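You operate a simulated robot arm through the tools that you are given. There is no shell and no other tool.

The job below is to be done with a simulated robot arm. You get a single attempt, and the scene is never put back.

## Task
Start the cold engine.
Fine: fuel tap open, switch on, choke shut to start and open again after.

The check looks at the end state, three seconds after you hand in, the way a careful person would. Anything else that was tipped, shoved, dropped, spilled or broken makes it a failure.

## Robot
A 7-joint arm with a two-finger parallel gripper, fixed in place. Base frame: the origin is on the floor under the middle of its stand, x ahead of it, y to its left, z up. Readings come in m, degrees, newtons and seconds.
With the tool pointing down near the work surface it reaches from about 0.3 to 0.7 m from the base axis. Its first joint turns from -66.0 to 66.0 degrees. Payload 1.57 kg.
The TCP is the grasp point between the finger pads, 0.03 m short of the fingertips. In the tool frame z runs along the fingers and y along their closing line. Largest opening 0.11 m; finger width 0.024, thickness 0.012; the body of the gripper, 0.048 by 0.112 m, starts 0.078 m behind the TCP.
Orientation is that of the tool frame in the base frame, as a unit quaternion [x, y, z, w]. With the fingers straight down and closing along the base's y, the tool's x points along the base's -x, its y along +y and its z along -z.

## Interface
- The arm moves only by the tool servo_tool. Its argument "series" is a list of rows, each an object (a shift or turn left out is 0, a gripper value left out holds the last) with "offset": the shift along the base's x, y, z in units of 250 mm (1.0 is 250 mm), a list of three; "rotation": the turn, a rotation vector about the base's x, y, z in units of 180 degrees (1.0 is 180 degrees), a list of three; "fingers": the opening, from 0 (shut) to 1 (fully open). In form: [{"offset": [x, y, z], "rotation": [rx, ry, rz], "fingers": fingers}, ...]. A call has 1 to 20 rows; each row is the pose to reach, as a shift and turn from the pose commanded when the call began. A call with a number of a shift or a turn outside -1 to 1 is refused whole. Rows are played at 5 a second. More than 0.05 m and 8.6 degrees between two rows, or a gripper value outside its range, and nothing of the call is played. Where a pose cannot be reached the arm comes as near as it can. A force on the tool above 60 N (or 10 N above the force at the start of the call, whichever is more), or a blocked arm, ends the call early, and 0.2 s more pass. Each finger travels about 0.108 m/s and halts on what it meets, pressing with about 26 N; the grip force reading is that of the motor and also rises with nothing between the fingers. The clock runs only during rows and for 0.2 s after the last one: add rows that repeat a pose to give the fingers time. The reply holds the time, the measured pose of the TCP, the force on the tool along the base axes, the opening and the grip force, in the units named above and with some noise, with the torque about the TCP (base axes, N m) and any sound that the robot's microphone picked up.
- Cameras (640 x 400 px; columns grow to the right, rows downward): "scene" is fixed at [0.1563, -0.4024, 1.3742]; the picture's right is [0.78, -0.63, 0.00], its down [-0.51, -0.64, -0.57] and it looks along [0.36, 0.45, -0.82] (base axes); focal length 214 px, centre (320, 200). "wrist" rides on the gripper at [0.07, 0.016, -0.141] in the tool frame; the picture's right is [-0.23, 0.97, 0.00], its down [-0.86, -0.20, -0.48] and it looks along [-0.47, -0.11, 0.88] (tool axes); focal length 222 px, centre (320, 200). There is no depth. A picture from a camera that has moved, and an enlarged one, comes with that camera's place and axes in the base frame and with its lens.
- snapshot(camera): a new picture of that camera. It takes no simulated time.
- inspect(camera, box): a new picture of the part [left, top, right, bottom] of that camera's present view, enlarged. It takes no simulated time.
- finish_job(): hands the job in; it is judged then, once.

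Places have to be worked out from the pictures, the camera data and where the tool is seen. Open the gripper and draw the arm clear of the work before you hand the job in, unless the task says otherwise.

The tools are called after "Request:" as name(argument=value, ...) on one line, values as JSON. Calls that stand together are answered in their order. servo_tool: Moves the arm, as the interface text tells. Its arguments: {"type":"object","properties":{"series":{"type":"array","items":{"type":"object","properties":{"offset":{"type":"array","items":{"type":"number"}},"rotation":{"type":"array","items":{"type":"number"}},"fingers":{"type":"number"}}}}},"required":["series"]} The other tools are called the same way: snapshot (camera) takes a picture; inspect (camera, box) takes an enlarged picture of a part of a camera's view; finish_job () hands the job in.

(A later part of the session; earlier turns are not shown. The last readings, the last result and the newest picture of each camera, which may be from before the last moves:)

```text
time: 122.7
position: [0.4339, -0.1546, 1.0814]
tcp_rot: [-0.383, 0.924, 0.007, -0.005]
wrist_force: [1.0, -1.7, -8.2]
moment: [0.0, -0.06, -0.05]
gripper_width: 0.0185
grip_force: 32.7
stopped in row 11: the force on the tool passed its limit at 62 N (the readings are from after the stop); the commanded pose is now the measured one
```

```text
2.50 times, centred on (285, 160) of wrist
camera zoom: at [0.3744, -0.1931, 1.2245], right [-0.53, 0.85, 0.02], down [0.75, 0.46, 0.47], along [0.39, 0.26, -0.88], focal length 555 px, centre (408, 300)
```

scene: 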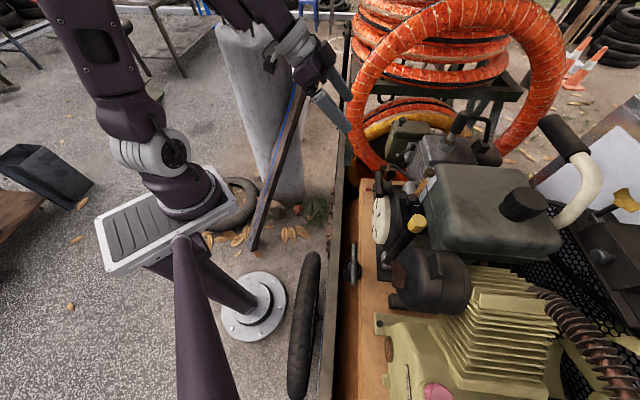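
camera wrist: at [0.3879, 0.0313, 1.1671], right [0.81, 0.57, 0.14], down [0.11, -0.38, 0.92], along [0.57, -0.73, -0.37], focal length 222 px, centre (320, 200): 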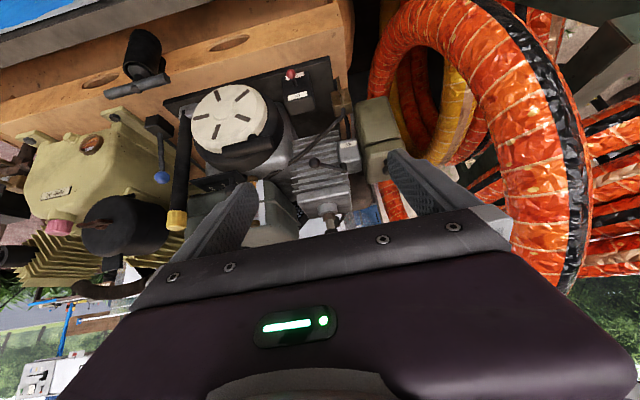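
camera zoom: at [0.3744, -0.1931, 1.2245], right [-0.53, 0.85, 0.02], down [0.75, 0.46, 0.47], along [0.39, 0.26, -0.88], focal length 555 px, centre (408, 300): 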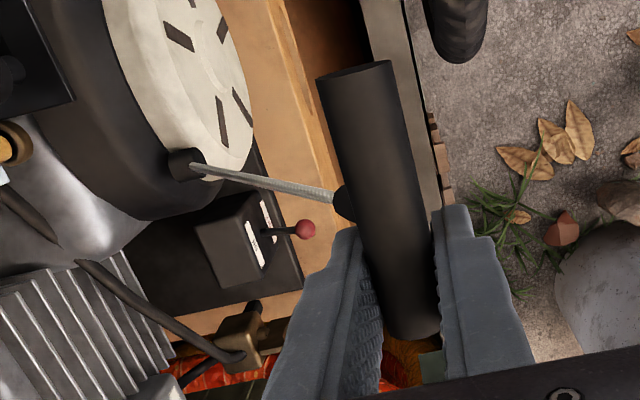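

That pull tripped on side load at 15 cm. From this relaxed point I let it home along the exact line and pull again.

Request:
servo_tool(series=[{"offset": [0.0713, -0.07, -0.1351], "fingers": 0}, {"offset": [0.1426, -0.14, -0.2701], "fingers": 0}, {"offset": [0.2106, -0.2067, -0.3988], "fingers": 0}, {"offset": [0.2411, -0.2367, -0.4567], "fingers": 0}, {"offset": [0.2411, -0.2367, -0.4567], "fingers": 0}, {"offset": [0.1571, -0.1542, -0.2975], "fingers": 0}, {"offset": [0.073, -0.0717, -0.1383], "fingers": 0}, {"offset": [-0.011, 0.0108, 0.0209], "fingers": 0}, {"offset": [-0.0951, 0.0934, 0.1801], "fingers": 0}, {"offset": [-0.1791, 0.1759, 0.3393], "fingers": 0}])

Request:
inspect(camera="wrist", box=[180, 80, 390, 240])

```text
time: 124.9
position: [0.3893, -0.11, 1.1657]
tcp_rot: [-0.384, 0.923, 0.009, -0.004]
wrist_force: [-4.5, 4.2, -18.3]
moment: [0.12, -0.16, 0.02]
gripper_width: 0.0184
grip_force: 33.1
```

```text
2.50 times, centred on (285, 160) of wrist
camera zoom: at [0.3294, -0.1489, 1.3086], right [-0.53, 0.85, 0.02], down [0.75, 0.46, 0.47], along [0.39, 0.26, -0.88], focal length 555 px, centre (408, 300)
```

zoom: 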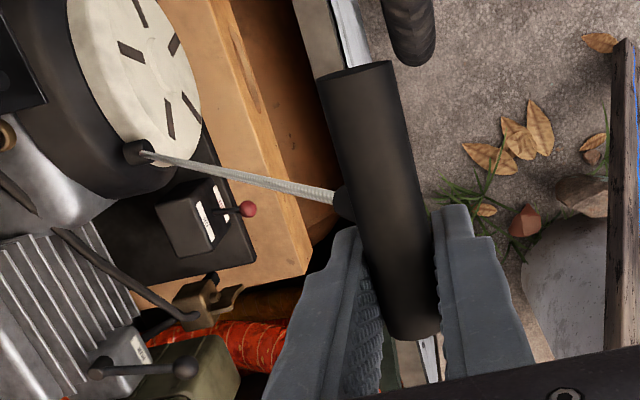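

With the choke open it doesn't fire either, as expected for a cold engine. Before resetting the choke, I want to know whether the 26 cm point is a hard cord end or a compression point that creeps, so I pull gently into it and hold.

Request:
servo_tool(series=[{"offset": [-0.0136, 0.0133, 0.0257], "fingers": 0}, {"offset": [-0.0178, 0.0175, 0.0338], "fingers": 0}, {"offset": [-0.0178, 0.0175, 0.0338], "fingers": 0}, {"offset": [-0.0178, 0.0175, 0.0338], "fingers": 0}, {"offset": [-0.0178, 0.0175, 0.0338], "fingers": 0}, {"offset": [-0.0178, 0.0175, 0.0338], "fingers": 0}])

Request:
inspect(camera="wrist", box=[180, 80, 390, 240])

```text
time: 126.3
position: [0.3864, -0.1076, 1.1755]
tcp_rot: [-0.383, 0.924, 0.006, -0.006]
wrist_force: [12.1, -8.5, -50.6]
moment: [0.05, 0.03, -0.03]
gripper_width: 0.0184
grip_force: 32.8
```

```text
2.50 times, centred on (285, 160) of wrist
camera zoom: at [0.3264, -0.1456, 1.3172], right [-0.53, 0.85, 0.02], down [0.75, 0.46, 0.47], along [0.39, 0.26, -0.88], focal length 555 px, centre (408, 300)
```

zoom: 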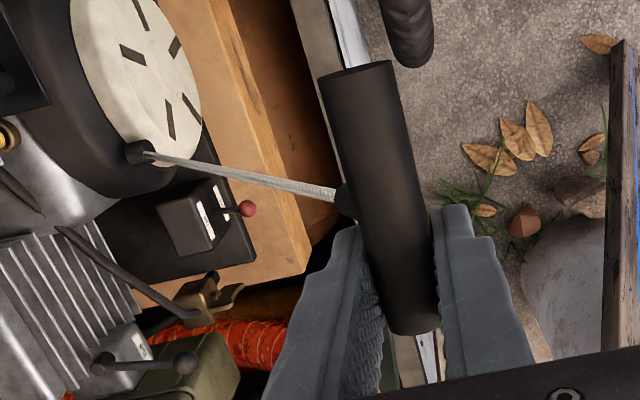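

It's a hard cord end, with no creep. One thing I haven't ensured is that the handle is fully released and home before every pull. I return it, release, and go back to shut the choke for a clean sequence of separate pulls.

Request:
servo_tool(series=[{"offset": [0.0679, -0.0667, -0.1286], "fingers": 0}, {"offset": [0.1358, -0.1334, -0.2573], "fingers": 0}, {"offset": [0.2037, -0.2, -0.3859], "fingers": 0}, {"offset": [0.2716, -0.2667, -0.5146], "fingers": 0}, {"offset": [0.3396, -0.3334, -0.6432], "fingers": 0}, {"offset": [0.4075, -0.4, -0.7718], "fingers": 0}, {"offset": [0.4415, -0.4334, -0.83], "fingers": 0}, {"offset": [0.4415, -0.4334, -0.83], "fingers": 0}, {"offset": [0.4415, -0.4334, -0.83], "fingers": 0.45}, {"offset": [0.4415, -0.4334, -0.83], "fingers": 0.45}, {"offset": [0.4415, -0.4334, -0.64], "fingers": 0.45}, {"offset": [0.4415, -0.4334, -0.45], "fingers": 0.45}, {"offset": [0.4415, -0.4334, -0.26], "fingers": 0.45}, {"offset": [0.4415, -0.4334, -0.12], "fingers": 0.45}])

Request:
inspect(camera="wrist", box=[230, 60, 400, 210])

```text
time: 129.3
position: [0.4945, -0.214, 1.1457]
tcp_rot: [-0.384, 0.923, 0.007, -0.007]
wrist_force: [-0.6, -0.3, -0.1]
moment: [0.01, 0.01, -0.03]
gripper_width: 0.0496
grip_force: 0.1
```

```text
2.67 times, centred on (315, 135) of wrist
camera zoom: at [0.4344, -0.252, 1.288], right [-0.53, 0.85, 0.02], down [0.75, 0.46, 0.47], along [0.39, 0.26, -0.88], focal length 592 px, centre (333, 373)
```

zoom: 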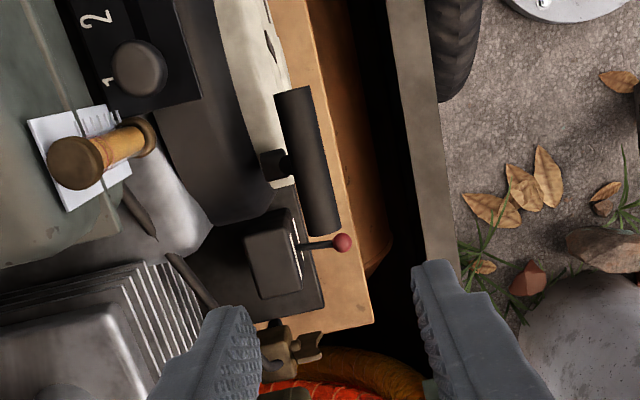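

The handle is home. The same gripper orientation can also push the choke, so I go straight to the ball's +r side.

Request:
servo_tool(series=[{"offset": [0.1246, 0.085, -0.03], "rotation": [-0.0012, -0.0029, 0], "fingers": 0.2}, {"offset": [0.2492, 0.17, -0.06], "rotation": [-0.0024, -0.0058, 0], "fingers": 0}, {"offset": [0.3738, 0.255, -0.1], "rotation": [-0.0024, -0.0058, 0], "fingers": 0}, {"offset": [0.4984, 0.34, -0.16], "rotation": [-0.0024, -0.0058, 0], "fingers": 0}, {"offset": [0.4984, 0.34, -0.3], "rotation": [-0.0024, -0.0058, 0], "fingers": 0}, {"offset": [0.4984, 0.34, -0.44], "rotation": [-0.0024, -0.0058, 0], "fingers": 0}, {"offset": [0.4984, 0.34, -0.44], "rotation": [-0.0024, -0.0058, 0], "fingers": 0}])

Request:
inspect(camera="wrist", box=[230, 80, 400, 230])

Request:
inspect(camera="scene", box=[360, 105, 440, 175])

```text
time: 130.9
position: [0.6197, -0.1308, 1.0356]
tcp_rot: [-0.382, 0.924, 0.0, 0.002]
wrist_force: [0.3, 0.2, -0.1]
moment: [0.02, 0.01, -0.02]
gripper_width: 0.0
grip_force: 21.6
```

```text
2.67 times, centred on (315, 155) of wrist
camera zoom: at [0.5579, -0.1676, 1.178], right [-0.53, 0.85, 0.0], down [0.74, 0.46, 0.48], along [0.41, 0.25, -0.88], focal length 592 px, centre (333, 320)
```

zoom: 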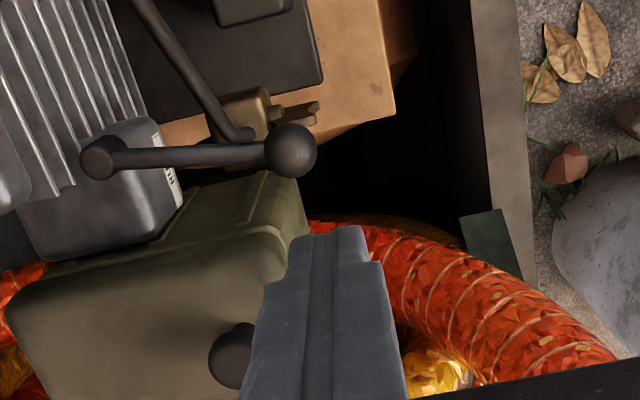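

```text
5.71 times, centred on (400, 140) of scene
camera zoom: at [0.1563, -0.4024, 1.3742], right [0.78, -0.63, 0.0], down [-0.51, -0.64, -0.57], along [0.36, 0.45, -0.82], focal length 1226 px, centre (-137, 543)
```

zoom: 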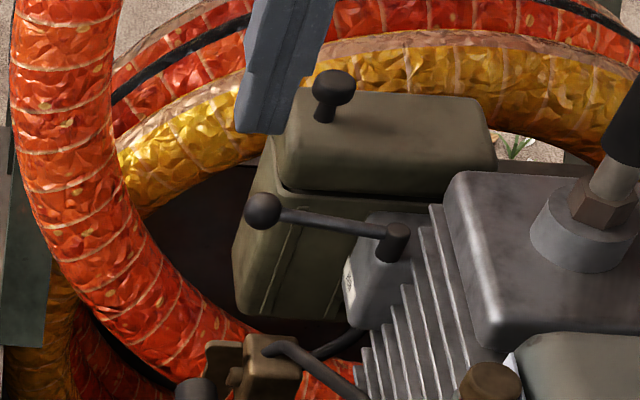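

The finger is on the +r side but just 2 mm in front of the filter lid, so I shift 4 mm forward, lower, and sweep the ball to the shut stop, finishing tangentially.

Request:
servo_tool(series=[{"offset": [-0.0113, 0.0113, 0], "fingers": 0}, {"offset": [-0.0113, 0.0113, -0.08], "fingers": 0}, {"offset": [-0.0113, 0.0113, -0.154], "fingers": 0}, {"offset": [-0.022, 0.0, -0.154], "fingers": 0}, {"offset": [-0.05, -0.05, -0.154], "fingers": 0}, {"offset": [-0.075, -0.09, -0.154], "fingers": 0}, {"offset": [-0.12, -0.12, -0.154], "fingers": 0}])

Request:
inspect(camera="wrist", box=[230, 80, 400, 230])

Request:
inspect(camera="scene", box=[360, 105, 440, 175])

```text
time: 132.5
position: [0.5896, -0.1603, 0.9959]
tcp_rot: [-0.384, 0.923, -0.001, 0.001]
wrist_force: [1.1, 0.0, -0.3]
moment: [0.0, -0.02, 0.0]
gripper_width: 0.0002
grip_force: 22.0
```

```text
2.67 times, centred on (315, 155) of wrist
camera zoom: at [0.5274, -0.1968, 1.1382], right [-0.53, 0.85, 0.0], down [0.74, 0.46, 0.48], along [0.41, 0.25, -0.88], focal length 592 px, centre (333, 320)
```

zoom: 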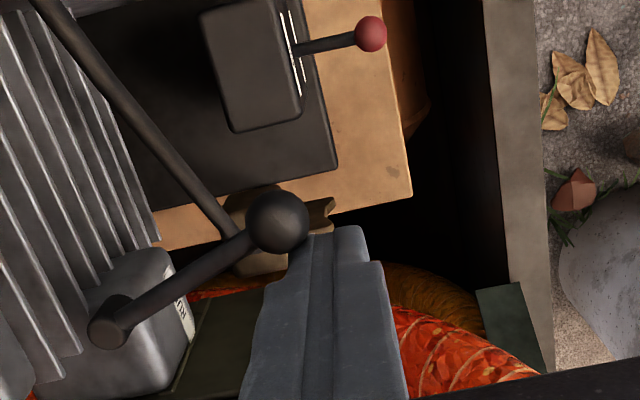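

```text
5.71 times, centred on (400, 140) of scene
camera zoom: at [0.1563, -0.4024, 1.3742], right [0.78, -0.63, 0.0], down [-0.51, -0.64, -0.57], along [0.36, 0.45, -0.82], focal length 1226 px, centre (-137, 543)
```

zoom: 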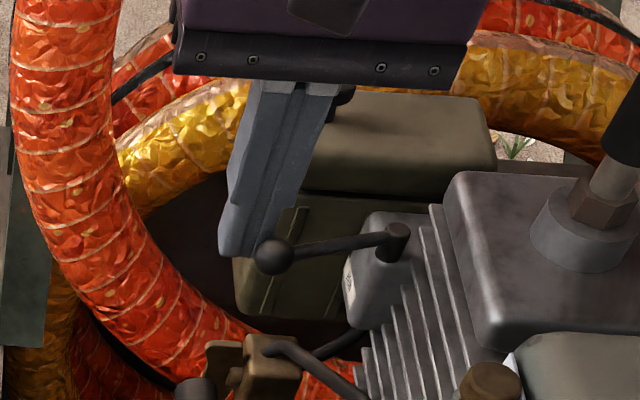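

The lever follows without load. I continue tangentially to the shut stop with a light press.

Request:
servo_tool(series=[{"offset": [-0.0339, -0.0255, 0], "fingers": 0}, {"offset": [-0.0455, -0.058, 0], "fingers": 0}, {"offset": [-0.0512, -0.0874, 0], "fingers": 0}, {"offset": [-0.0532, -0.1086, 0], "fingers": 0}, {"offset": [-0.0532, -0.1086, 0], "fingers": 0}])

Request:
servo_tool(series=[{"offset": [-0.005, 0.03, 0], "fingers": 0}, {"offset": [-0.02, 0.06, 0.1], "fingers": 0}, {"offset": [-0.04, 0.06, 0.28], "fingers": 0}, {"offset": [-0.08, 0.04, 0.46], "fingers": 0}, {"offset": [-0.16, -0.02, 0.6], "fingers": 0.2}, {"offset": [-0.24, -0.08, 0.6], "fingers": 0.45}, {"offset": [-0.32, -0.13, 0.6], "fingers": 0.45}, {"offset": [-0.32, -0.13, 0.6], "fingers": 0.45}])

Request:
inspect(camera="scene", box=[360, 105, 440, 175])

Request:
inspect(camera="wrist", box=[200, 60, 400, 210])

```text
time: 133.7
position: [0.5759, -0.185, 0.9963]
tcp_rot: [-0.383, 0.924, 0.0, 0.001]
wrist_force: [-3.0, 8.3, 0.5]
moment: [0.14, 0.03, -0.04]
gripper_width: 0.0001
grip_force: 21.3
```

```text
time: 135.5
position: [0.4965, -0.22, 1.1475]
tcp_rot: [-0.383, 0.924, -0.001, 0.002]
wrist_force: [0.6, -0.6, -0.2]
moment: [0.03, 0.0, -0.01]
gripper_width: 0.0497
grip_force: 0.1
```

```text
5.71 times, centred on (400, 140) of scene
camera zoom: at [0.1563, -0.4024, 1.3742], right [0.78, -0.63, 0.0], down [-0.51, -0.64, -0.57], along [0.36, 0.45, -0.82], focal length 1226 px, centre (-137, 543)
```

zoom: 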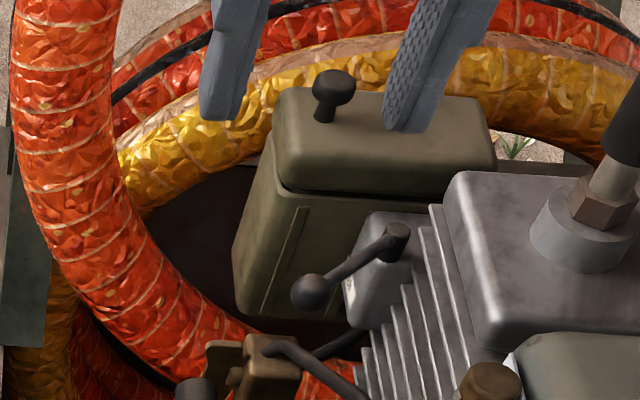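

```text
2.67 times, centred on (300, 135) of wrist
camera zoom: at [0.4349, -0.2575, 1.2897], right [-0.53, 0.85, 0.0], down [0.74, 0.46, 0.48], along [0.41, 0.25, -0.88], focal length 592 px, centre (373, 373)
```

zoom: 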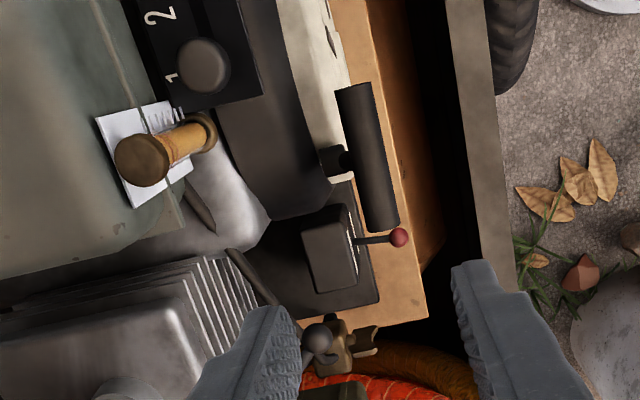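

The choke is shut again. Now a clean pull cycle: descend and grip first, and read the preload.

Request:
servo_tool(series=[{"offset": [-0.0056, 0.0056, -0.18], "fingers": 0.45}, {"offset": [-0.0056, 0.0056, -0.36], "fingers": 0.45}, {"offset": [-0.0056, 0.0056, -0.54], "fingers": 0.45}, {"offset": [-0.0056, 0.0056, -0.65], "fingers": 0.45}, {"offset": [-0.0056, 0.0056, -0.728], "fingers": 0.45}, {"offset": [-0.0056, 0.0056, -0.728], "fingers": 0.45}, {"offset": [-0.0056, 0.0056, -0.728], "fingers": 0}, {"offset": [-0.0056, 0.0056, -0.728], "fingers": 0}, {"offset": [-0.0056, 0.0056, -0.728], "fingers": 0}])

Request:
inspect(camera="wrist", box=[250, 60, 400, 210])

```text
time: 137.5
position: [0.4943, -0.2187, 0.9636]
tcp_rot: [-0.382, 0.924, 0.0, 0.002]
wrist_force: [1.7, -1.5, -2.2]
moment: [0.03, -0.07, -0.05]
gripper_width: 0.0184
grip_force: 33.1
```

```text
2.67 times, centred on (325, 135) of wrist
camera zoom: at [0.4333, -0.2558, 1.1053], right [-0.53, 0.85, 0.0], down [0.74, 0.46, 0.48], along [0.41, 0.25, -0.88], focal length 592 px, centre (307, 373)
```

zoom: 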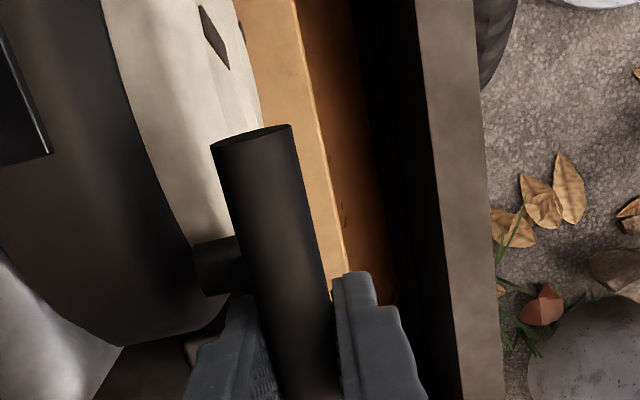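

Preload is near zero. Now the pull, return, and full release at home in one call.

Request:
servo_tool(series=[{"offset": [-0.0855, 0.0839, 0.1596], "fingers": 0}, {"offset": [-0.1711, 0.1679, 0.3193], "fingers": 0}, {"offset": [-0.2566, 0.2518, 0.4789], "fingers": 0}, {"offset": [-0.3421, 0.3357, 0.6385], "fingers": 0}, {"offset": [-0.4276, 0.4197, 0.7982], "fingers": 0}, {"offset": [-0.3428, 0.3364, 0.6398], "fingers": 0}, {"offset": [-0.2571, 0.2523, 0.4799], "fingers": 0}, {"offset": [-0.1714, 0.1682, 0.3199], "fingers": 0}, {"offset": [-0.0857, 0.0841, 0.16], "fingers": 0}, {"offset": [0, 0, 0], "fingers": 0}, {"offset": [0, 0, 0], "fingers": 0}, {"offset": [0, 0, 0], "fingers": 0.45}, {"offset": [0, 0, 0], "fingers": 0.45}, {"offset": [0, 0, 0], "fingers": 0.45}, {"offset": [0, 0, 0], "fingers": 0}, {"offset": [0, 0, 0], "fingers": 0}, {"offset": [0, 0, 0], "fingers": 0}])

Request:
servo_tool(series=[{"offset": [-0.0855, 0.0839, 0.1596], "fingers": 0}, {"offset": [-0.1711, 0.1679, 0.3193], "fingers": 0}, {"offset": [-0.2566, 0.2518, 0.4789], "fingers": 0}, {"offset": [-0.3421, 0.3357, 0.6385], "fingers": 0}, {"offset": [-0.4276, 0.4197, 0.7982], "fingers": 0}, {"offset": [-0.3428, 0.3364, 0.6398], "fingers": 0}, {"offset": [-0.2571, 0.2523, 0.4799], "fingers": 0}, {"offset": [-0.1714, 0.1682, 0.3199], "fingers": 0}, {"offset": [-0.0857, 0.0841, 0.16], "fingers": 0}, {"offset": [0, 0, 0], "fingers": 0}, {"offset": [0, 0, 0], "fingers": 0}, {"offset": [0, 0, 0], "fingers": 0.45}, {"offset": [0, 0, 0], "fingers": 0.45}, {"offset": [0, 0, 0], "fingers": 0.45}, {"offset": [0, 0, 0], "fingers": 0}, {"offset": [0, 0, 0], "fingers": 0}, {"offset": [0, 0, 0], "fingers": 0}])

```text
time: 141.1
position: [0.495, -0.2171, 0.9648]
tcp_rot: [-0.382, 0.924, -0.003, 0.004]
wrist_force: [12.7, -11.8, 8.6]
moment: [-0.01, -0.06, -0.07]
gripper_width: 0.0186
grip_force: 32.5
```

```text
time: 144.7
position: [0.4951, -0.2181, 0.9638]
tcp_rot: [-0.383, 0.924, -0.001, 0.002]
wrist_force: [2.5, -5.3, 0.0]
moment: [0.03, -0.01, -0.03]
gripper_width: 0.0186
grip_force: 32.6
```

Two perfectly clean pulls with full release gave nothing. To test whether speed matters, I'll add the finger-closing speed on top of the arm speed. Step 1: with the handle gripped, ease it out 12 cm while tilting the tool back 30° so the fingers close nearly along the cord line.

Request:
servo_tool(series=[{"offset": [-0.0514, 0.0505, 0.096], "rotation": [0.0295, 0.0295, 0], "fingers": 0}, {"offset": [-0.1028, 0.1009, 0.1919], "rotation": [0.059, 0.059, 0], "fingers": 0}, {"offset": [-0.1543, 0.1514, 0.2879], "rotation": [0.0884, 0.0884, 0], "fingers": 0}, {"offset": [-0.2057, 0.2018, 0.3839], "rotation": [0.1179, 0.1179, 0], "fingers": 0}, {"offset": [-0.2057, 0.2018, 0.3839], "rotation": [0.1179, 0.1179, 0], "fingers": 0}])

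Request:
inspect(camera="wrist", box=[180, 60, 400, 230])

Request:
inspect(camera="scene", box=[300, 40, 440, 190])

```text
time: 145.9
position: [0.4461, -0.1682, 1.0605]
tcp_rot: [-0.37, 0.893, 0.236, -0.095]
wrist_force: [42.6, -16.4, 24.8]
moment: [0.09, -0.43, -0.24]
gripper_width: 0.0186
grip_force: 33.3
```

```text
2.35 times, centred on (290, 145) of wrist
camera zoom: at [0.4338, -0.2564, 1.1917], right [-0.44, 0.76, 0.48], down [0.89, 0.31, 0.33], along [0.1, 0.57, -0.81], focal length 523 px, centre (391, 329)
```

zoom: 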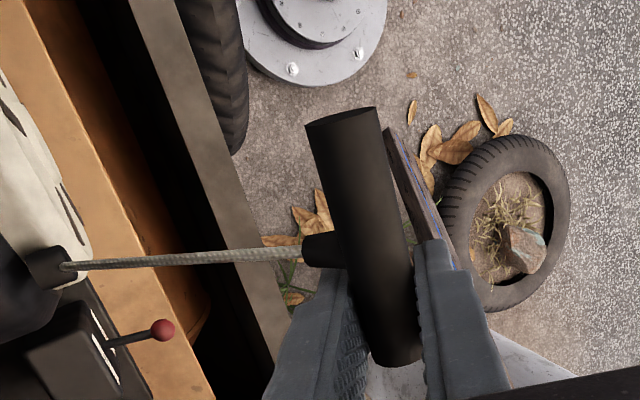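

```text
2.67 times, centred on (370, 115) of scene
camera zoom: at [0.1572, -0.4028, 1.374], right [0.78, -0.63, 0.0], down [-0.51, -0.64, -0.57], along [0.36, 0.45, -0.82], focal length 572 px, centre (187, 427)
```

zoom: 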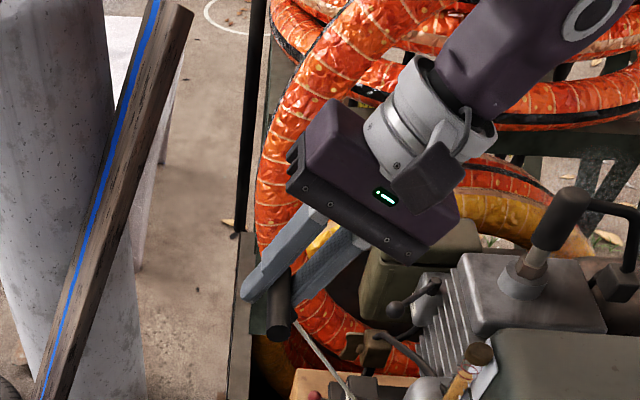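

The tilt worked. Step 2: relax the side load, then open the fingers while advancing the tool so the handle stays resting on the rear finger.

Request:
servo_tool(series=[{"offset": [0.012, -0.005, 0.009], "fingers": 0}, {"offset": [-0.0213, 0.0283, 0.0362], "fingers": 0.42}, {"offset": [-0.0544, 0.0614, 0.0632], "fingers": 0.66}, {"offset": [-0.0877, 0.0947, 0.0904], "fingers": 0.91}, {"offset": [-0.0877, 0.0947, 0.0904], "fingers": 0.91}])

Request:
inspect(camera="wrist", box=[180, 60, 420, 230])

```text
time: 147.1
position: [0.4214, -0.1447, 1.0838]
tcp_rot: [-0.369, 0.893, 0.238, -0.098]
wrist_force: [7.9, -11.3, 1.1]
moment: [-0.44, -0.32, -0.07]
gripper_width: 0.1099
grip_force: 6.0
```

```text
2.35 times, centred on (300, 145) of wrist
camera zoom: at [0.4109, -0.2322, 1.2149], right [-0.44, 0.76, 0.48], down [0.9, 0.31, 0.32], along [0.09, 0.57, -0.81], focal length 523 px, centre (367, 329)
```

zoom: 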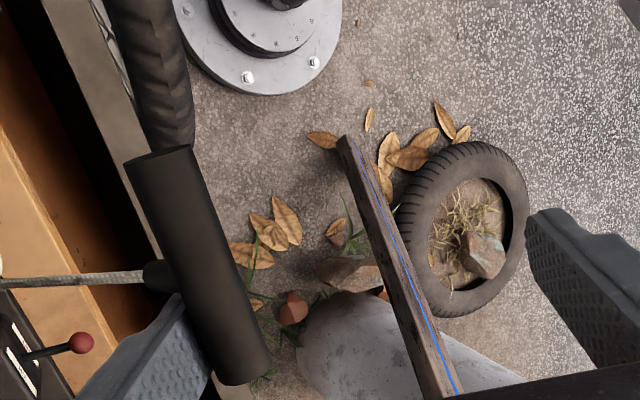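

The handle rests on the rear finger at the wide-open setting. Step 3: back up 6 cm, then drive forward at full speed while closing the fingers, which makes the handle run at roughly 0.36 m/s.

Request:
servo_tool(series=[{"offset": [0.0514, -0.0505, -0.096], "fingers": 0.91}, {"offset": [0.1028, -0.1009, -0.1919], "fingers": 0.91}, {"offset": [0.0171, -0.0168, -0.032], "fingers": 0}, {"offset": [-0.0686, 0.0673, 0.128], "fingers": 0}, {"offset": [-0.1457, 0.143, 0.2719], "fingers": 0}, {"offset": [-0.1457, 0.143, 0.2719], "fingers": 0}])

Request:
inspect(camera="wrist", box=[180, 60, 420, 230])

Request:
snapshot(camera="scene")

```text
time: 148.5
position: [0.3846, -0.11, 1.1525]
tcp_rot: [-0.369, 0.893, 0.238, -0.096]
wrist_force: [25.6, -24.8, 15.4]
moment: [0.08, 0.13, 0.06]
gripper_width: 0.0186
grip_force: 32.8
```

```text
2.35 times, centred on (300, 145) of wrist
camera zoom: at [0.375, -0.1992, 1.2834], right [-0.44, 0.76, 0.48], down [0.89, 0.31, 0.32], along [0.09, 0.57, -0.81], focal length 523 px, centre (367, 329)
```

zoom: 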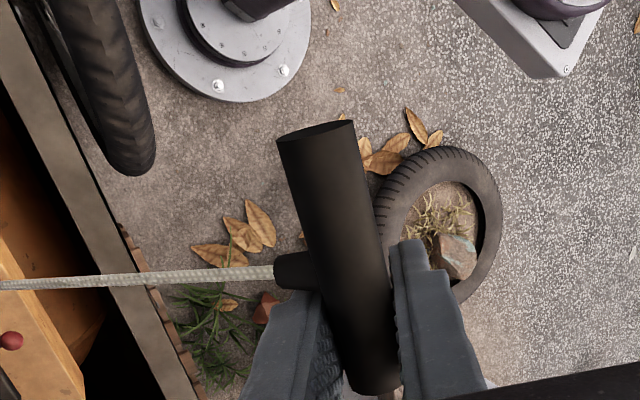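

```text
taken
```

scene: 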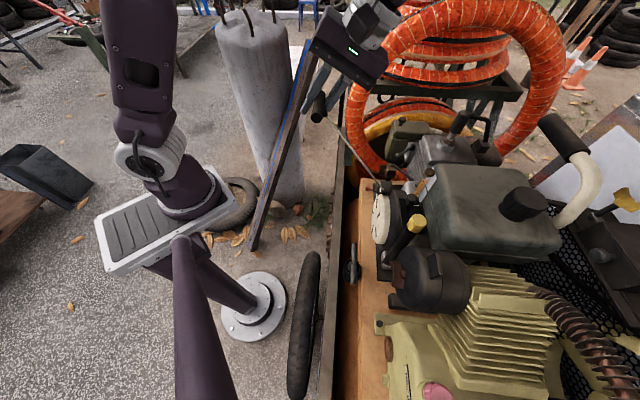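

The boosted stroke ran cleanly at about 0.36 m/s and still nothing, so pull speed isn't the issue. A control must be wrong, and the tap's sense is the only one without a label. I'll return and release the handle, then try the tap the other way.

Request:
servo_tool(series=[{"offset": [0.0746, -0.0735, -0.1398], "rotation": [-0.0236, -0.0236, 0], "fingers": 0}, {"offset": [0.1492, -0.147, -0.2795], "rotation": [-0.0472, -0.0472, 0], "fingers": 0}, {"offset": [0.2239, -0.2204, -0.4193], "rotation": [-0.0707, -0.0707, 0], "fingers": 0}, {"offset": [0.2985, -0.2939, -0.559], "rotation": [-0.0943, -0.0943, 0], "fingers": 0}, {"offset": [0.3731, -0.3674, -0.6988], "rotation": [-0.1179, -0.1179, 0], "fingers": 0}, {"offset": [0.3731, -0.3674, -0.6988], "rotation": [-0.1179, -0.1179, 0], "fingers": 0}, {"offset": [0.3731, -0.3674, -0.6988], "rotation": [-0.1179, -0.1179, 0], "fingers": 0.45}, {"offset": [0.3731, -0.3674, -0.6988], "rotation": [-0.1179, -0.1179, 0], "fingers": 0.45}, {"offset": [0.3731, -0.3674, -0.52], "rotation": [-0.1179, -0.1179, 0], "fingers": 0.45}, {"offset": [0.3731, -0.3674, -0.34], "rotation": [-0.1179, -0.1179, 0], "fingers": 0.45}, {"offset": [0.3731, -0.3674, -0.16], "rotation": [-0.1179, -0.1179, 0], "fingers": 0.45}, {"offset": [0.3731, -0.3674, 0.0], "rotation": [-0.1179, -0.1179, 0], "fingers": 0.45}])

Request:
inspect(camera="wrist", box=[230, 60, 400, 210])

```text
time: 151.1
position: [0.4784, -0.2022, 1.1552]
tcp_rot: [-0.383, 0.924, -0.001, 0.002]
wrist_force: [-0.4, 0.7, 0.0]
moment: [0.03, -0.05, 0.01]
gripper_width: 0.0497
grip_force: 0.0
```

```text
2.67 times, centred on (315, 135) of wrist
camera zoom: at [0.4171, -0.2386, 1.2964], right [-0.53, 0.85, 0.0], down [0.74, 0.46, 0.48], along [0.41, 0.25, -0.88], focal length 592 px, centre (333, 373)
```

zoom: 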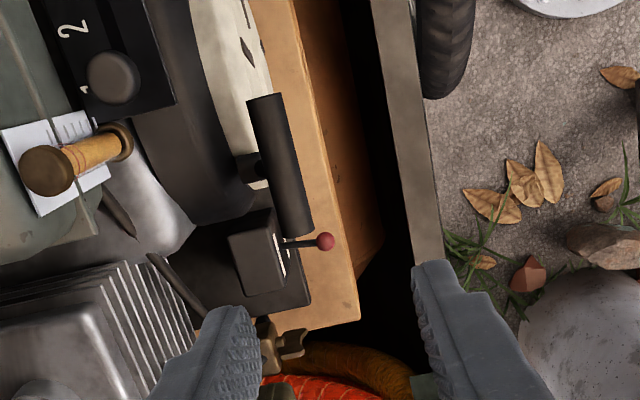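

The handle is home again. I reorient to the tap standoff.

Request:
servo_tool(series=[{"offset": [0.0201, 0.0302, 0], "rotation": [0, -0.0154, -0.0406], "fingers": 0}, {"offset": [0.0403, 0.0603, 0], "rotation": [0, -0.0308, -0.0812], "fingers": 0}, {"offset": [0.0604, 0.0905, 0], "rotation": [0, -0.0462, -0.1219], "fingers": 0}, {"offset": [0.0805, 0.1207, 0], "rotation": [0, -0.0616, -0.1625], "fingers": 0}, {"offset": [0.1007, 0.1508, 0], "rotation": [0, -0.077, -0.2031], "fingers": 0}, {"offset": [0.1208, 0.181, 0], "rotation": [0, -0.0924, -0.2437], "fingers": 0}, {"offset": [0.1409, 0.2112, -0.05], "rotation": [0, -0.1077, -0.2843], "fingers": 0}, {"offset": [0.1611, 0.2413, -0.1], "rotation": [0, -0.1231, -0.3249], "fingers": 0}, {"offset": [0.1812, 0.2715, -0.15], "rotation": [0, -0.1385, -0.3656], "fingers": 0}, {"offset": [0.2013, 0.3017, -0.2], "rotation": [0, -0.1539, -0.4062], "fingers": 0}, {"offset": [0.2215, 0.3318, -0.25], "rotation": [0, -0.1693, -0.4468], "fingers": 0}, {"offset": [0.2416, 0.362, -0.3], "rotation": [0, -0.1847, -0.4874], "fingers": 0}, {"offset": [0.2416, 0.362, -0.42], "rotation": [0, -0.1847, -0.4874], "fingers": 0}, {"offset": [0.2416, 0.362, -0.54], "rotation": [0, -0.1847, -0.4874], "fingers": 0}, {"offset": [0.2416, 0.362, -0.54], "rotation": [0, -0.1847, -0.4874], "fingers": 0}])

Request:
inspect(camera="wrist", box=[290, 100, 370, 160])

Request:
inspect(camera="wrist", box=[318, 108, 342, 140])

```text
time: 154.3
position: [0.539, -0.1098, 1.0167]
tcp_rot: [0.368, 0.893, -0.1, 0.241]
wrist_force: [0.2, -0.4, 0.1]
moment: [0.02, 0.03, -0.02]
gripper_width: 0.0002
grip_force: 21.3
```

```text
6.67 times, centred on (330, 130) of wrist
camera zoom: at [0.4575, -0.0047, 1.1042], right [0.83, 0.55, 0.11], down [0.21, -0.49, 0.84], along [0.52, -0.67, -0.52], focal length 1481 px, centre (253, 667)
```

zoom: 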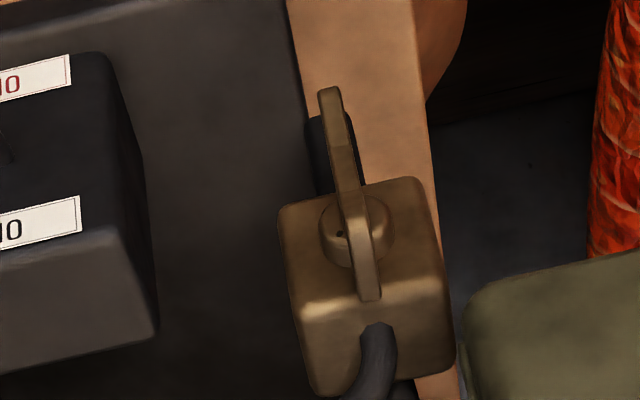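

```text
12.50 times, centred on (330, 124) of wrist
camera zoom: at [0.4575, -0.0047, 1.1042], right [0.83, 0.55, 0.11], down [0.21, -0.49, 0.84], along [0.52, -0.67, -0.52], focal length 2776 px, centre (195, 1150)
```

zoom: 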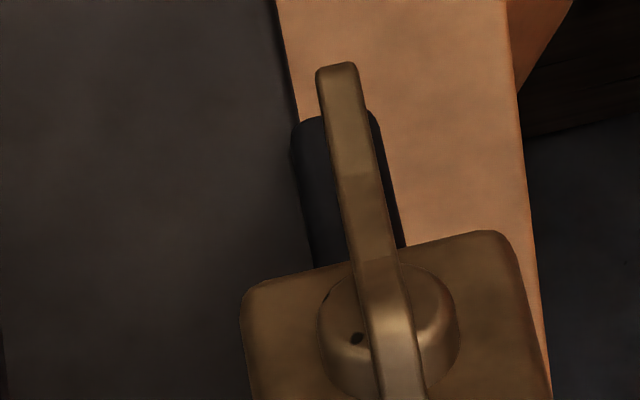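

The black pipe below and hose above the tap are in line with the wing now, so vertical is surely open and I leave the tap alone. I'll check the spark-plug cap closely, in case it isn't actually on the plug.

Request:
inspect(camera="scene", box=[440, 105, 480, 145])

Request:
inspect(camera="scene", box=[455, 100, 505, 165])

Request:
inspect(camera="scene", box=[362, 170, 402, 200])

```text
10.00 times, centred on (460, 125) of scene
camera zoom: at [0.1563, -0.4024, 1.3742], right [0.78, -0.63, 0.0], down [-0.51, -0.64, -0.57], along [0.36, 0.45, -0.82], focal length 2145 px, centre (-1080, 950)
```

zoom: 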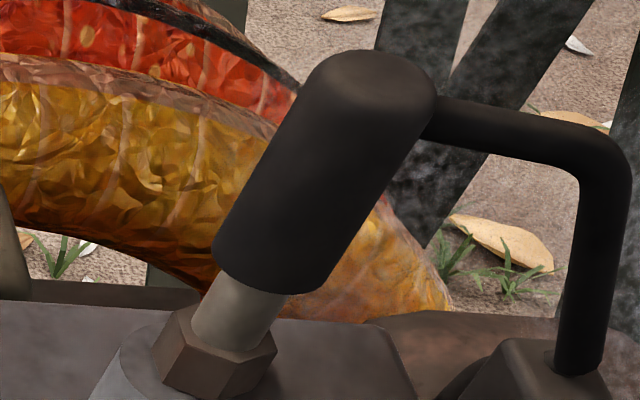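

```text
6.15 times, centred on (480, 132) of scene
camera zoom: at [0.1563, -0.4024, 1.3742], right [0.78, -0.63, 0.0], down [-0.51, -0.64, -0.57], along [0.36, 0.45, -0.82], focal length 1320 px, centre (-665, 615)
```

zoom: 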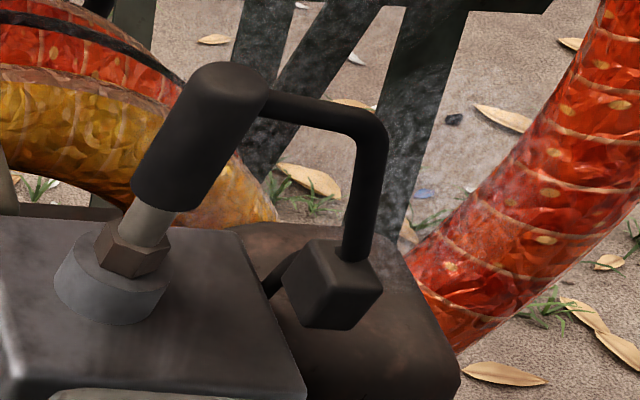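

```text
13.33 times, centred on (382, 185) of scene
camera zoom: at [0.1563, -0.4024, 1.3742], right [0.78, -0.63, 0.0], down [-0.51, -0.64, -0.57], along [0.36, 0.45, -0.82], focal length 2860 px, centre (-507, 400)
```

zoom: 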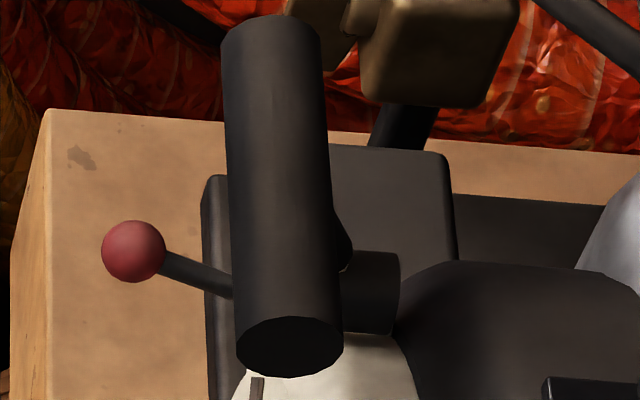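

I notice a mottled haze on the dark frame bars behind the muffler that wasn't in my first picture. I'll re-inspect exactly the same box as at the start to compare, since it could be exhaust smoke.

Request:
inspect(camera="scene", box=[425, 100, 505, 150])

Request:
snapshot(camera="scene")

Request:
inspect(camera="scene", box=[460, 60, 560, 140])

```text
8.00 times, centred on (465, 125) of scene
camera zoom: at [0.1563, -0.4024, 1.3742], right [0.78, -0.63, 0.0], down [-0.51, -0.64, -0.57], along [0.36, 0.45, -0.82], focal length 1716 px, centre (-840, 800)
```

zoom: 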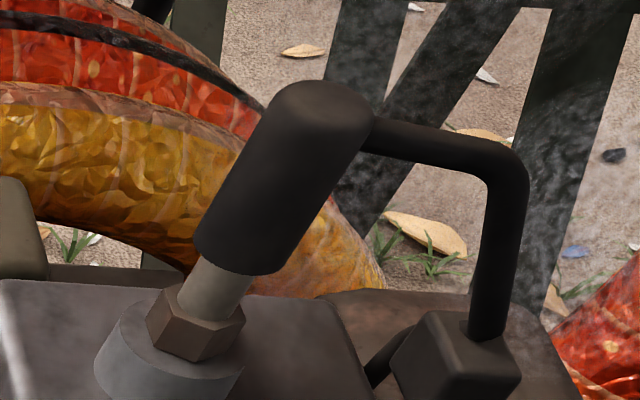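

```text
taken
```

scene: 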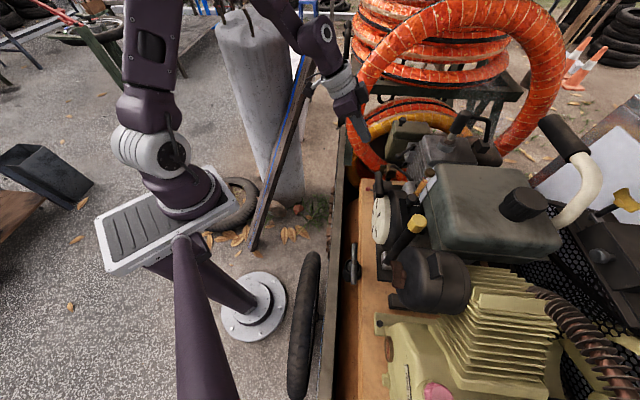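

```text
5.00 times, centred on (510, 100) of scene
camera zoom: at [0.1563, -0.4024, 1.3742], right [0.78, -0.63, 0.0], down [-0.51, -0.64, -0.57], along [0.36, 0.45, -0.82], focal length 1072 px, centre (-630, 700)
```

zoom: 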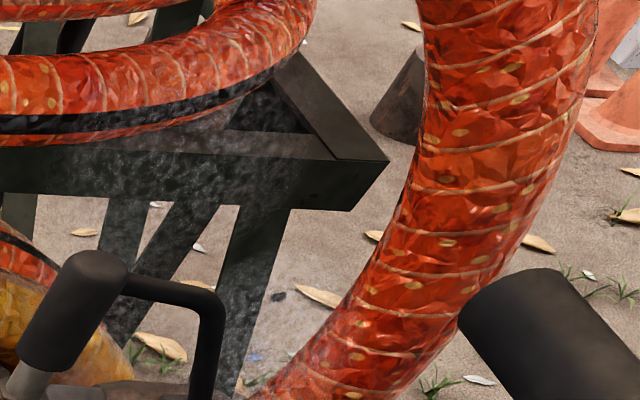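

There is a wispy white haze over the bars now that was absent in the first picture: exhaust smoke. The engine may already be running, with the microphone simply not reporting it. I'll let a few seconds pass without moving and look again to see whether the smoke persists and changes.

Request:
servo_tool(series=[{"offset": [0, 0, 0]}, {"offset": [0, 0, 0]}, {"offset": [0, 0, 0]}, {"offset": [0, 0, 0]}, {"offset": [0, 0, 0]}, {"offset": [0, 0, 0]}, {"offset": [0, 0, 0]}, {"offset": [0, 0, 0]}, {"offset": [0, 0, 0]}, {"offset": [0, 0, 0]}, {"offset": [0, 0, 0]}, {"offset": [0, 0, 0]}, {"offset": [0, 0, 0]}, {"offset": [0, 0, 0]}, {"offset": [0, 0, 0]}, {"offset": [0, 0, 0]}, {"offset": [0, 0, 0]}, {"offset": [0, 0, 0]}, {"offset": [0, 0, 0]}, {"offset": [0, 0, 0]}])

Request:
inspect(camera="scene", box=[425, 100, 505, 150])

Request:
inspect(camera="scene", box=[460, 60, 560, 140])

Request:
inspect(camera="scene", box=[400, 80, 560, 180])

```text
time: 158.5
position: [0.5394, -0.1113, 1.0175]
tcp_rot: [0.369, 0.892, -0.1, 0.24]
wrist_force: [0.7, -0.4, 1.1]
moment: [-0.02, 0.0, 0.0]
gripper_width: 0.0
grip_force: 21.3
```

```text
8.00 times, centred on (465, 125) of scene
camera zoom: at [0.1563, -0.4024, 1.3742], right [0.78, -0.63, 0.0], down [-0.51, -0.64, -0.57], along [0.36, 0.45, -0.82], focal length 1716 px, centre (-840, 800)
```

zoom: 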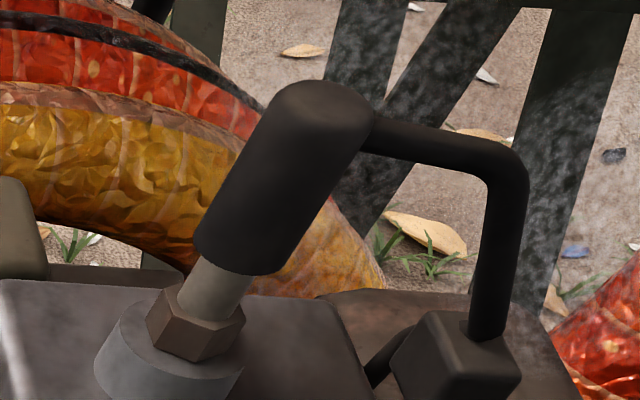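

```text
5.00 times, centred on (510, 100) of scene
camera zoom: at [0.1563, -0.4024, 1.3742], right [0.78, -0.63, 0.0], down [-0.51, -0.64, -0.57], along [0.36, 0.45, -0.82], focal length 1072 px, centre (-630, 700)
```

zoom: 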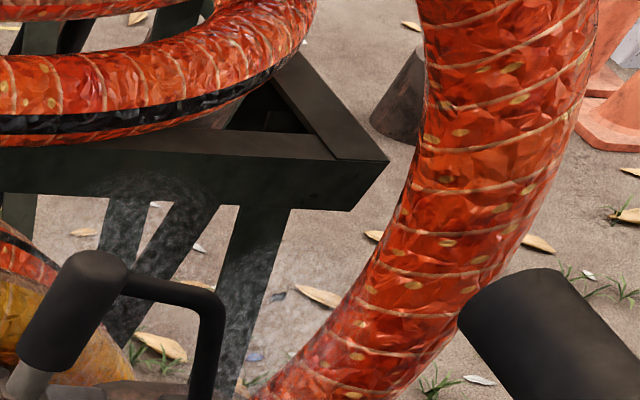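

```text
4.00 times, centred on (480, 130) of scene
camera zoom: at [0.1563, -0.4024, 1.3742], right [0.78, -0.63, 0.0], down [-0.51, -0.64, -0.57], along [0.36, 0.45, -0.82], focal length 858 px, centre (-320, 480)
```

zoom: 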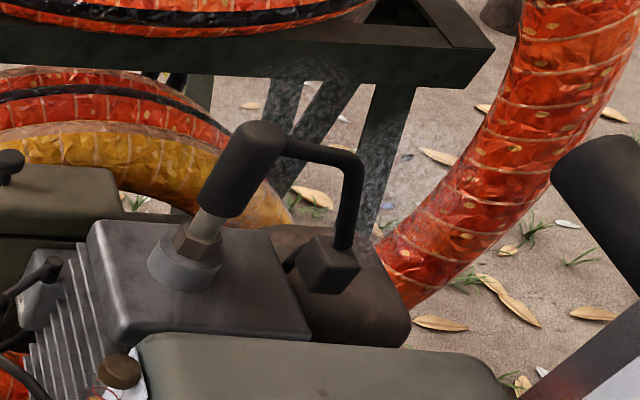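

The haze moves and changes, so it is drifting smoke. To tell a running engine from leftover puffs, I wait another 4 s and look again.

Request:
servo_tool(series=[{"offset": [0, 0, 0]}, {"offset": [0, 0, 0]}, {"offset": [0, 0, 0]}, {"offset": [0, 0, 0]}, {"offset": [0, 0, 0]}, {"offset": [0, 0, 0]}, {"offset": [0, 0, 0]}, {"offset": [0, 0, 0]}, {"offset": [0, 0, 0]}, {"offset": [0, 0, 0]}, {"offset": [0, 0, 0]}, {"offset": [0, 0, 0]}, {"offset": [0, 0, 0]}, {"offset": [0, 0, 0]}, {"offset": [0, 0, 0]}, {"offset": [0, 0, 0]}, {"offset": [0, 0, 0]}, {"offset": [0, 0, 0]}, {"offset": [0, 0, 0]}, {"offset": [0, 0, 0]}])

Request:
inspect(camera="scene", box=[425, 100, 505, 150])

Request:
inspect(camera="scene", box=[460, 60, 560, 140])

```text
time: 162.7
position: [0.5386, -0.1108, 1.0175]
tcp_rot: [0.369, 0.892, -0.1, 0.241]
wrist_force: [0.5, 0.3, 0.4]
moment: [0.01, -0.03, -0.04]
gripper_width: 0.0
grip_force: 21.0
```

```text
8.00 times, centred on (465, 125) of scene
camera zoom: at [0.1563, -0.4024, 1.3742], right [0.78, -0.63, 0.0], down [-0.51, -0.64, -0.57], along [0.36, 0.45, -0.82], focal length 1716 px, centre (-840, 800)
```

zoom: 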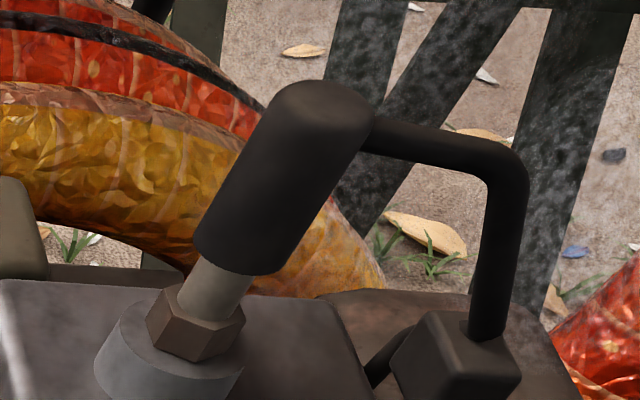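

```text
5.00 times, centred on (510, 100) of scene
camera zoom: at [0.1563, -0.4024, 1.3742], right [0.78, -0.63, 0.0], down [-0.51, -0.64, -0.57], along [0.36, 0.45, -0.82], focal length 1072 px, centre (-630, 700)
```

zoom: 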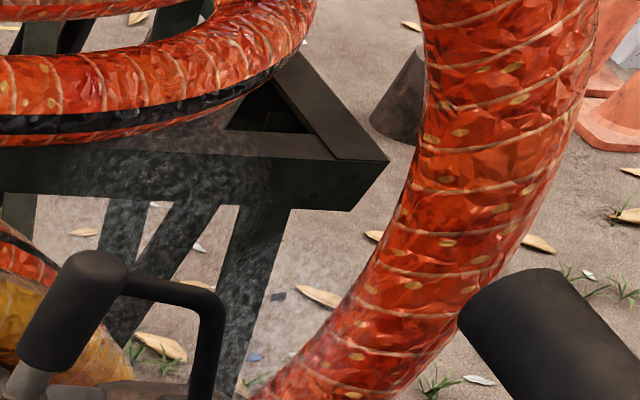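

The smoke keeps being produced and drifts, so the engine is running; the microphone just didn't report it. What remains is opening the choke. I go behind the choke ball as before.

Request:
servo_tool(series=[{"offset": [0.015, -0.04, 0.18], "rotation": [0.0262, 0.0262, 0], "fingers": 0}, {"offset": [0.045, -0.16, 0.26], "rotation": [0.0524, 0.0524, 0], "fingers": 0}, {"offset": [0.08, -0.29, 0.26], "rotation": [0.0786, 0.0786, 0], "fingers": 0}, {"offset": [0.115, -0.41, 0.26], "rotation": [0.0786, 0.0786, 0], "fingers": 0}, {"offset": [0.1436, -0.5028, 0.22], "rotation": [0.0786, 0.0786, 0], "fingers": 0}, {"offset": [0.1436, -0.5028, 0.148], "rotation": [0.0786, 0.0786, 0], "fingers": 0}, {"offset": [0.1436, -0.5028, 0.148], "rotation": [0.0786, 0.0786, 0], "fingers": 0}])

Request:
inspect(camera="wrist", box=[230, 90, 400, 220])

Request:
inspect(camera="scene", box=[360, 105, 440, 175])

```text
time: 164.3
position: [0.574, -0.2342, 1.0524]
tcp_rot: [0.381, 0.921, -0.034, 0.081]
wrist_force: [-0.6, -0.5, -0.6]
moment: [-0.02, -0.04, 0.03]
gripper_width: 0.0
grip_force: 21.0
```

```text
3.08 times, centred on (315, 155) of wrist
camera zoom: at [0.5195, -0.1554, 1.1802], right [0.85, 0.53, 0.04], down [0.4, -0.68, 0.62], along [0.36, -0.51, -0.78], focal length 684 px, centre (335, 338)
```

zoom: 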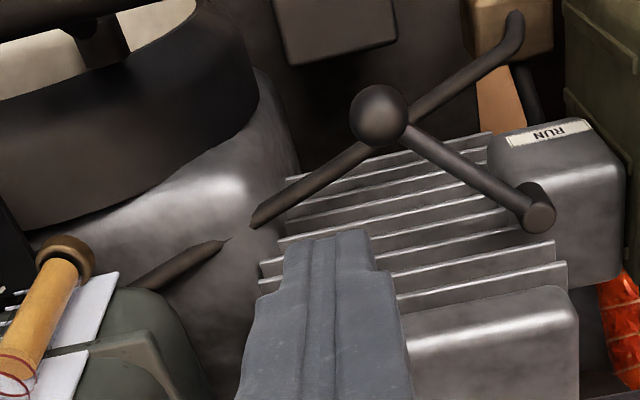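

```text
5.71 times, centred on (400, 140) of scene
camera zoom: at [0.1563, -0.4024, 1.3742], right [0.78, -0.63, 0.0], down [-0.51, -0.64, -0.57], along [0.36, 0.45, -0.82], focal length 1226 px, centre (-137, 543)
```

zoom: 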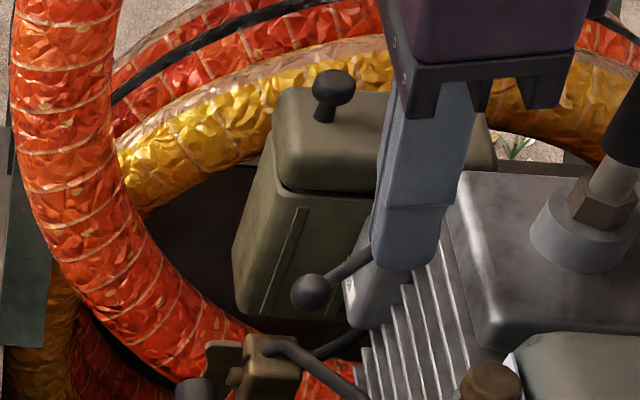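

Same placement as before, clear behind the ball. I lower and make first contact in the +r/+n direction.

Request:
servo_tool(series=[{"offset": [0, 0, -0.08], "fingers": 0}, {"offset": [0, 0, -0.16], "fingers": 0}, {"offset": [0, 0, -0.225], "fingers": 0}, {"offset": [0, 0.02, -0.225], "fingers": 0}, {"offset": [0, 0.04, -0.225], "fingers": 0}, {"offset": [0.0051, 0.0705, -0.225], "fingers": 0}, {"offset": [0.0136, 0.1124, -0.225], "fingers": 0}, {"offset": [0.0294, 0.1526, -0.225], "fingers": 0}, {"offset": [0.041, 0.2004, -0.225], "fingers": 0}, {"offset": [0.0653, 0.236, -0.225], "fingers": 0}, {"offset": [0.0653, 0.236, -0.225], "fingers": 0}])

Request:
inspect(camera="wrist", box=[230, 90, 400, 220])

Request:
inspect(camera="scene", box=[360, 105, 440, 175])

```text
time: 166.7
position: [0.5906, -0.1763, 0.9977]
tcp_rot: [0.38, 0.921, -0.035, 0.081]
wrist_force: [0.3, -0.2, 0.0]
moment: [0.02, 0.01, -0.03]
gripper_width: 0.0
grip_force: 21.5
```

```text
3.08 times, centred on (315, 155) of wrist
camera zoom: at [0.5354, -0.0971, 1.1253], right [0.85, 0.53, 0.04], down [0.4, -0.68, 0.62], along [0.36, -0.51, -0.78], focal length 684 px, centre (335, 338)
```

zoom: 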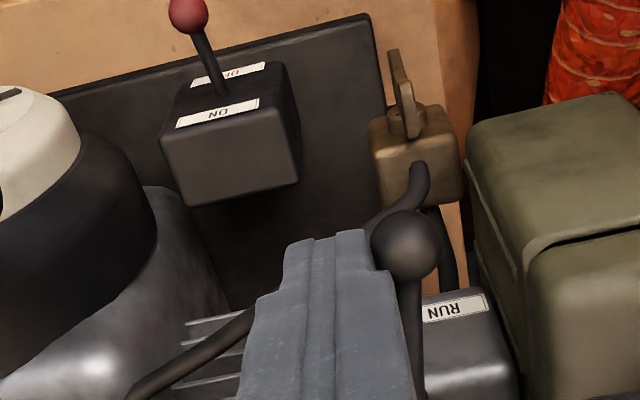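

```text
5.71 times, centred on (400, 140) of scene
camera zoom: at [0.1563, -0.4024, 1.3742], right [0.78, -0.63, 0.0], down [-0.51, -0.64, -0.57], along [0.36, 0.45, -0.82], focal length 1226 px, centre (-137, 543)
```

zoom: 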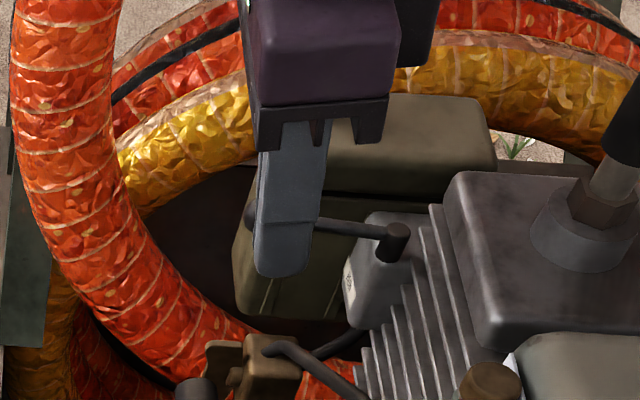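

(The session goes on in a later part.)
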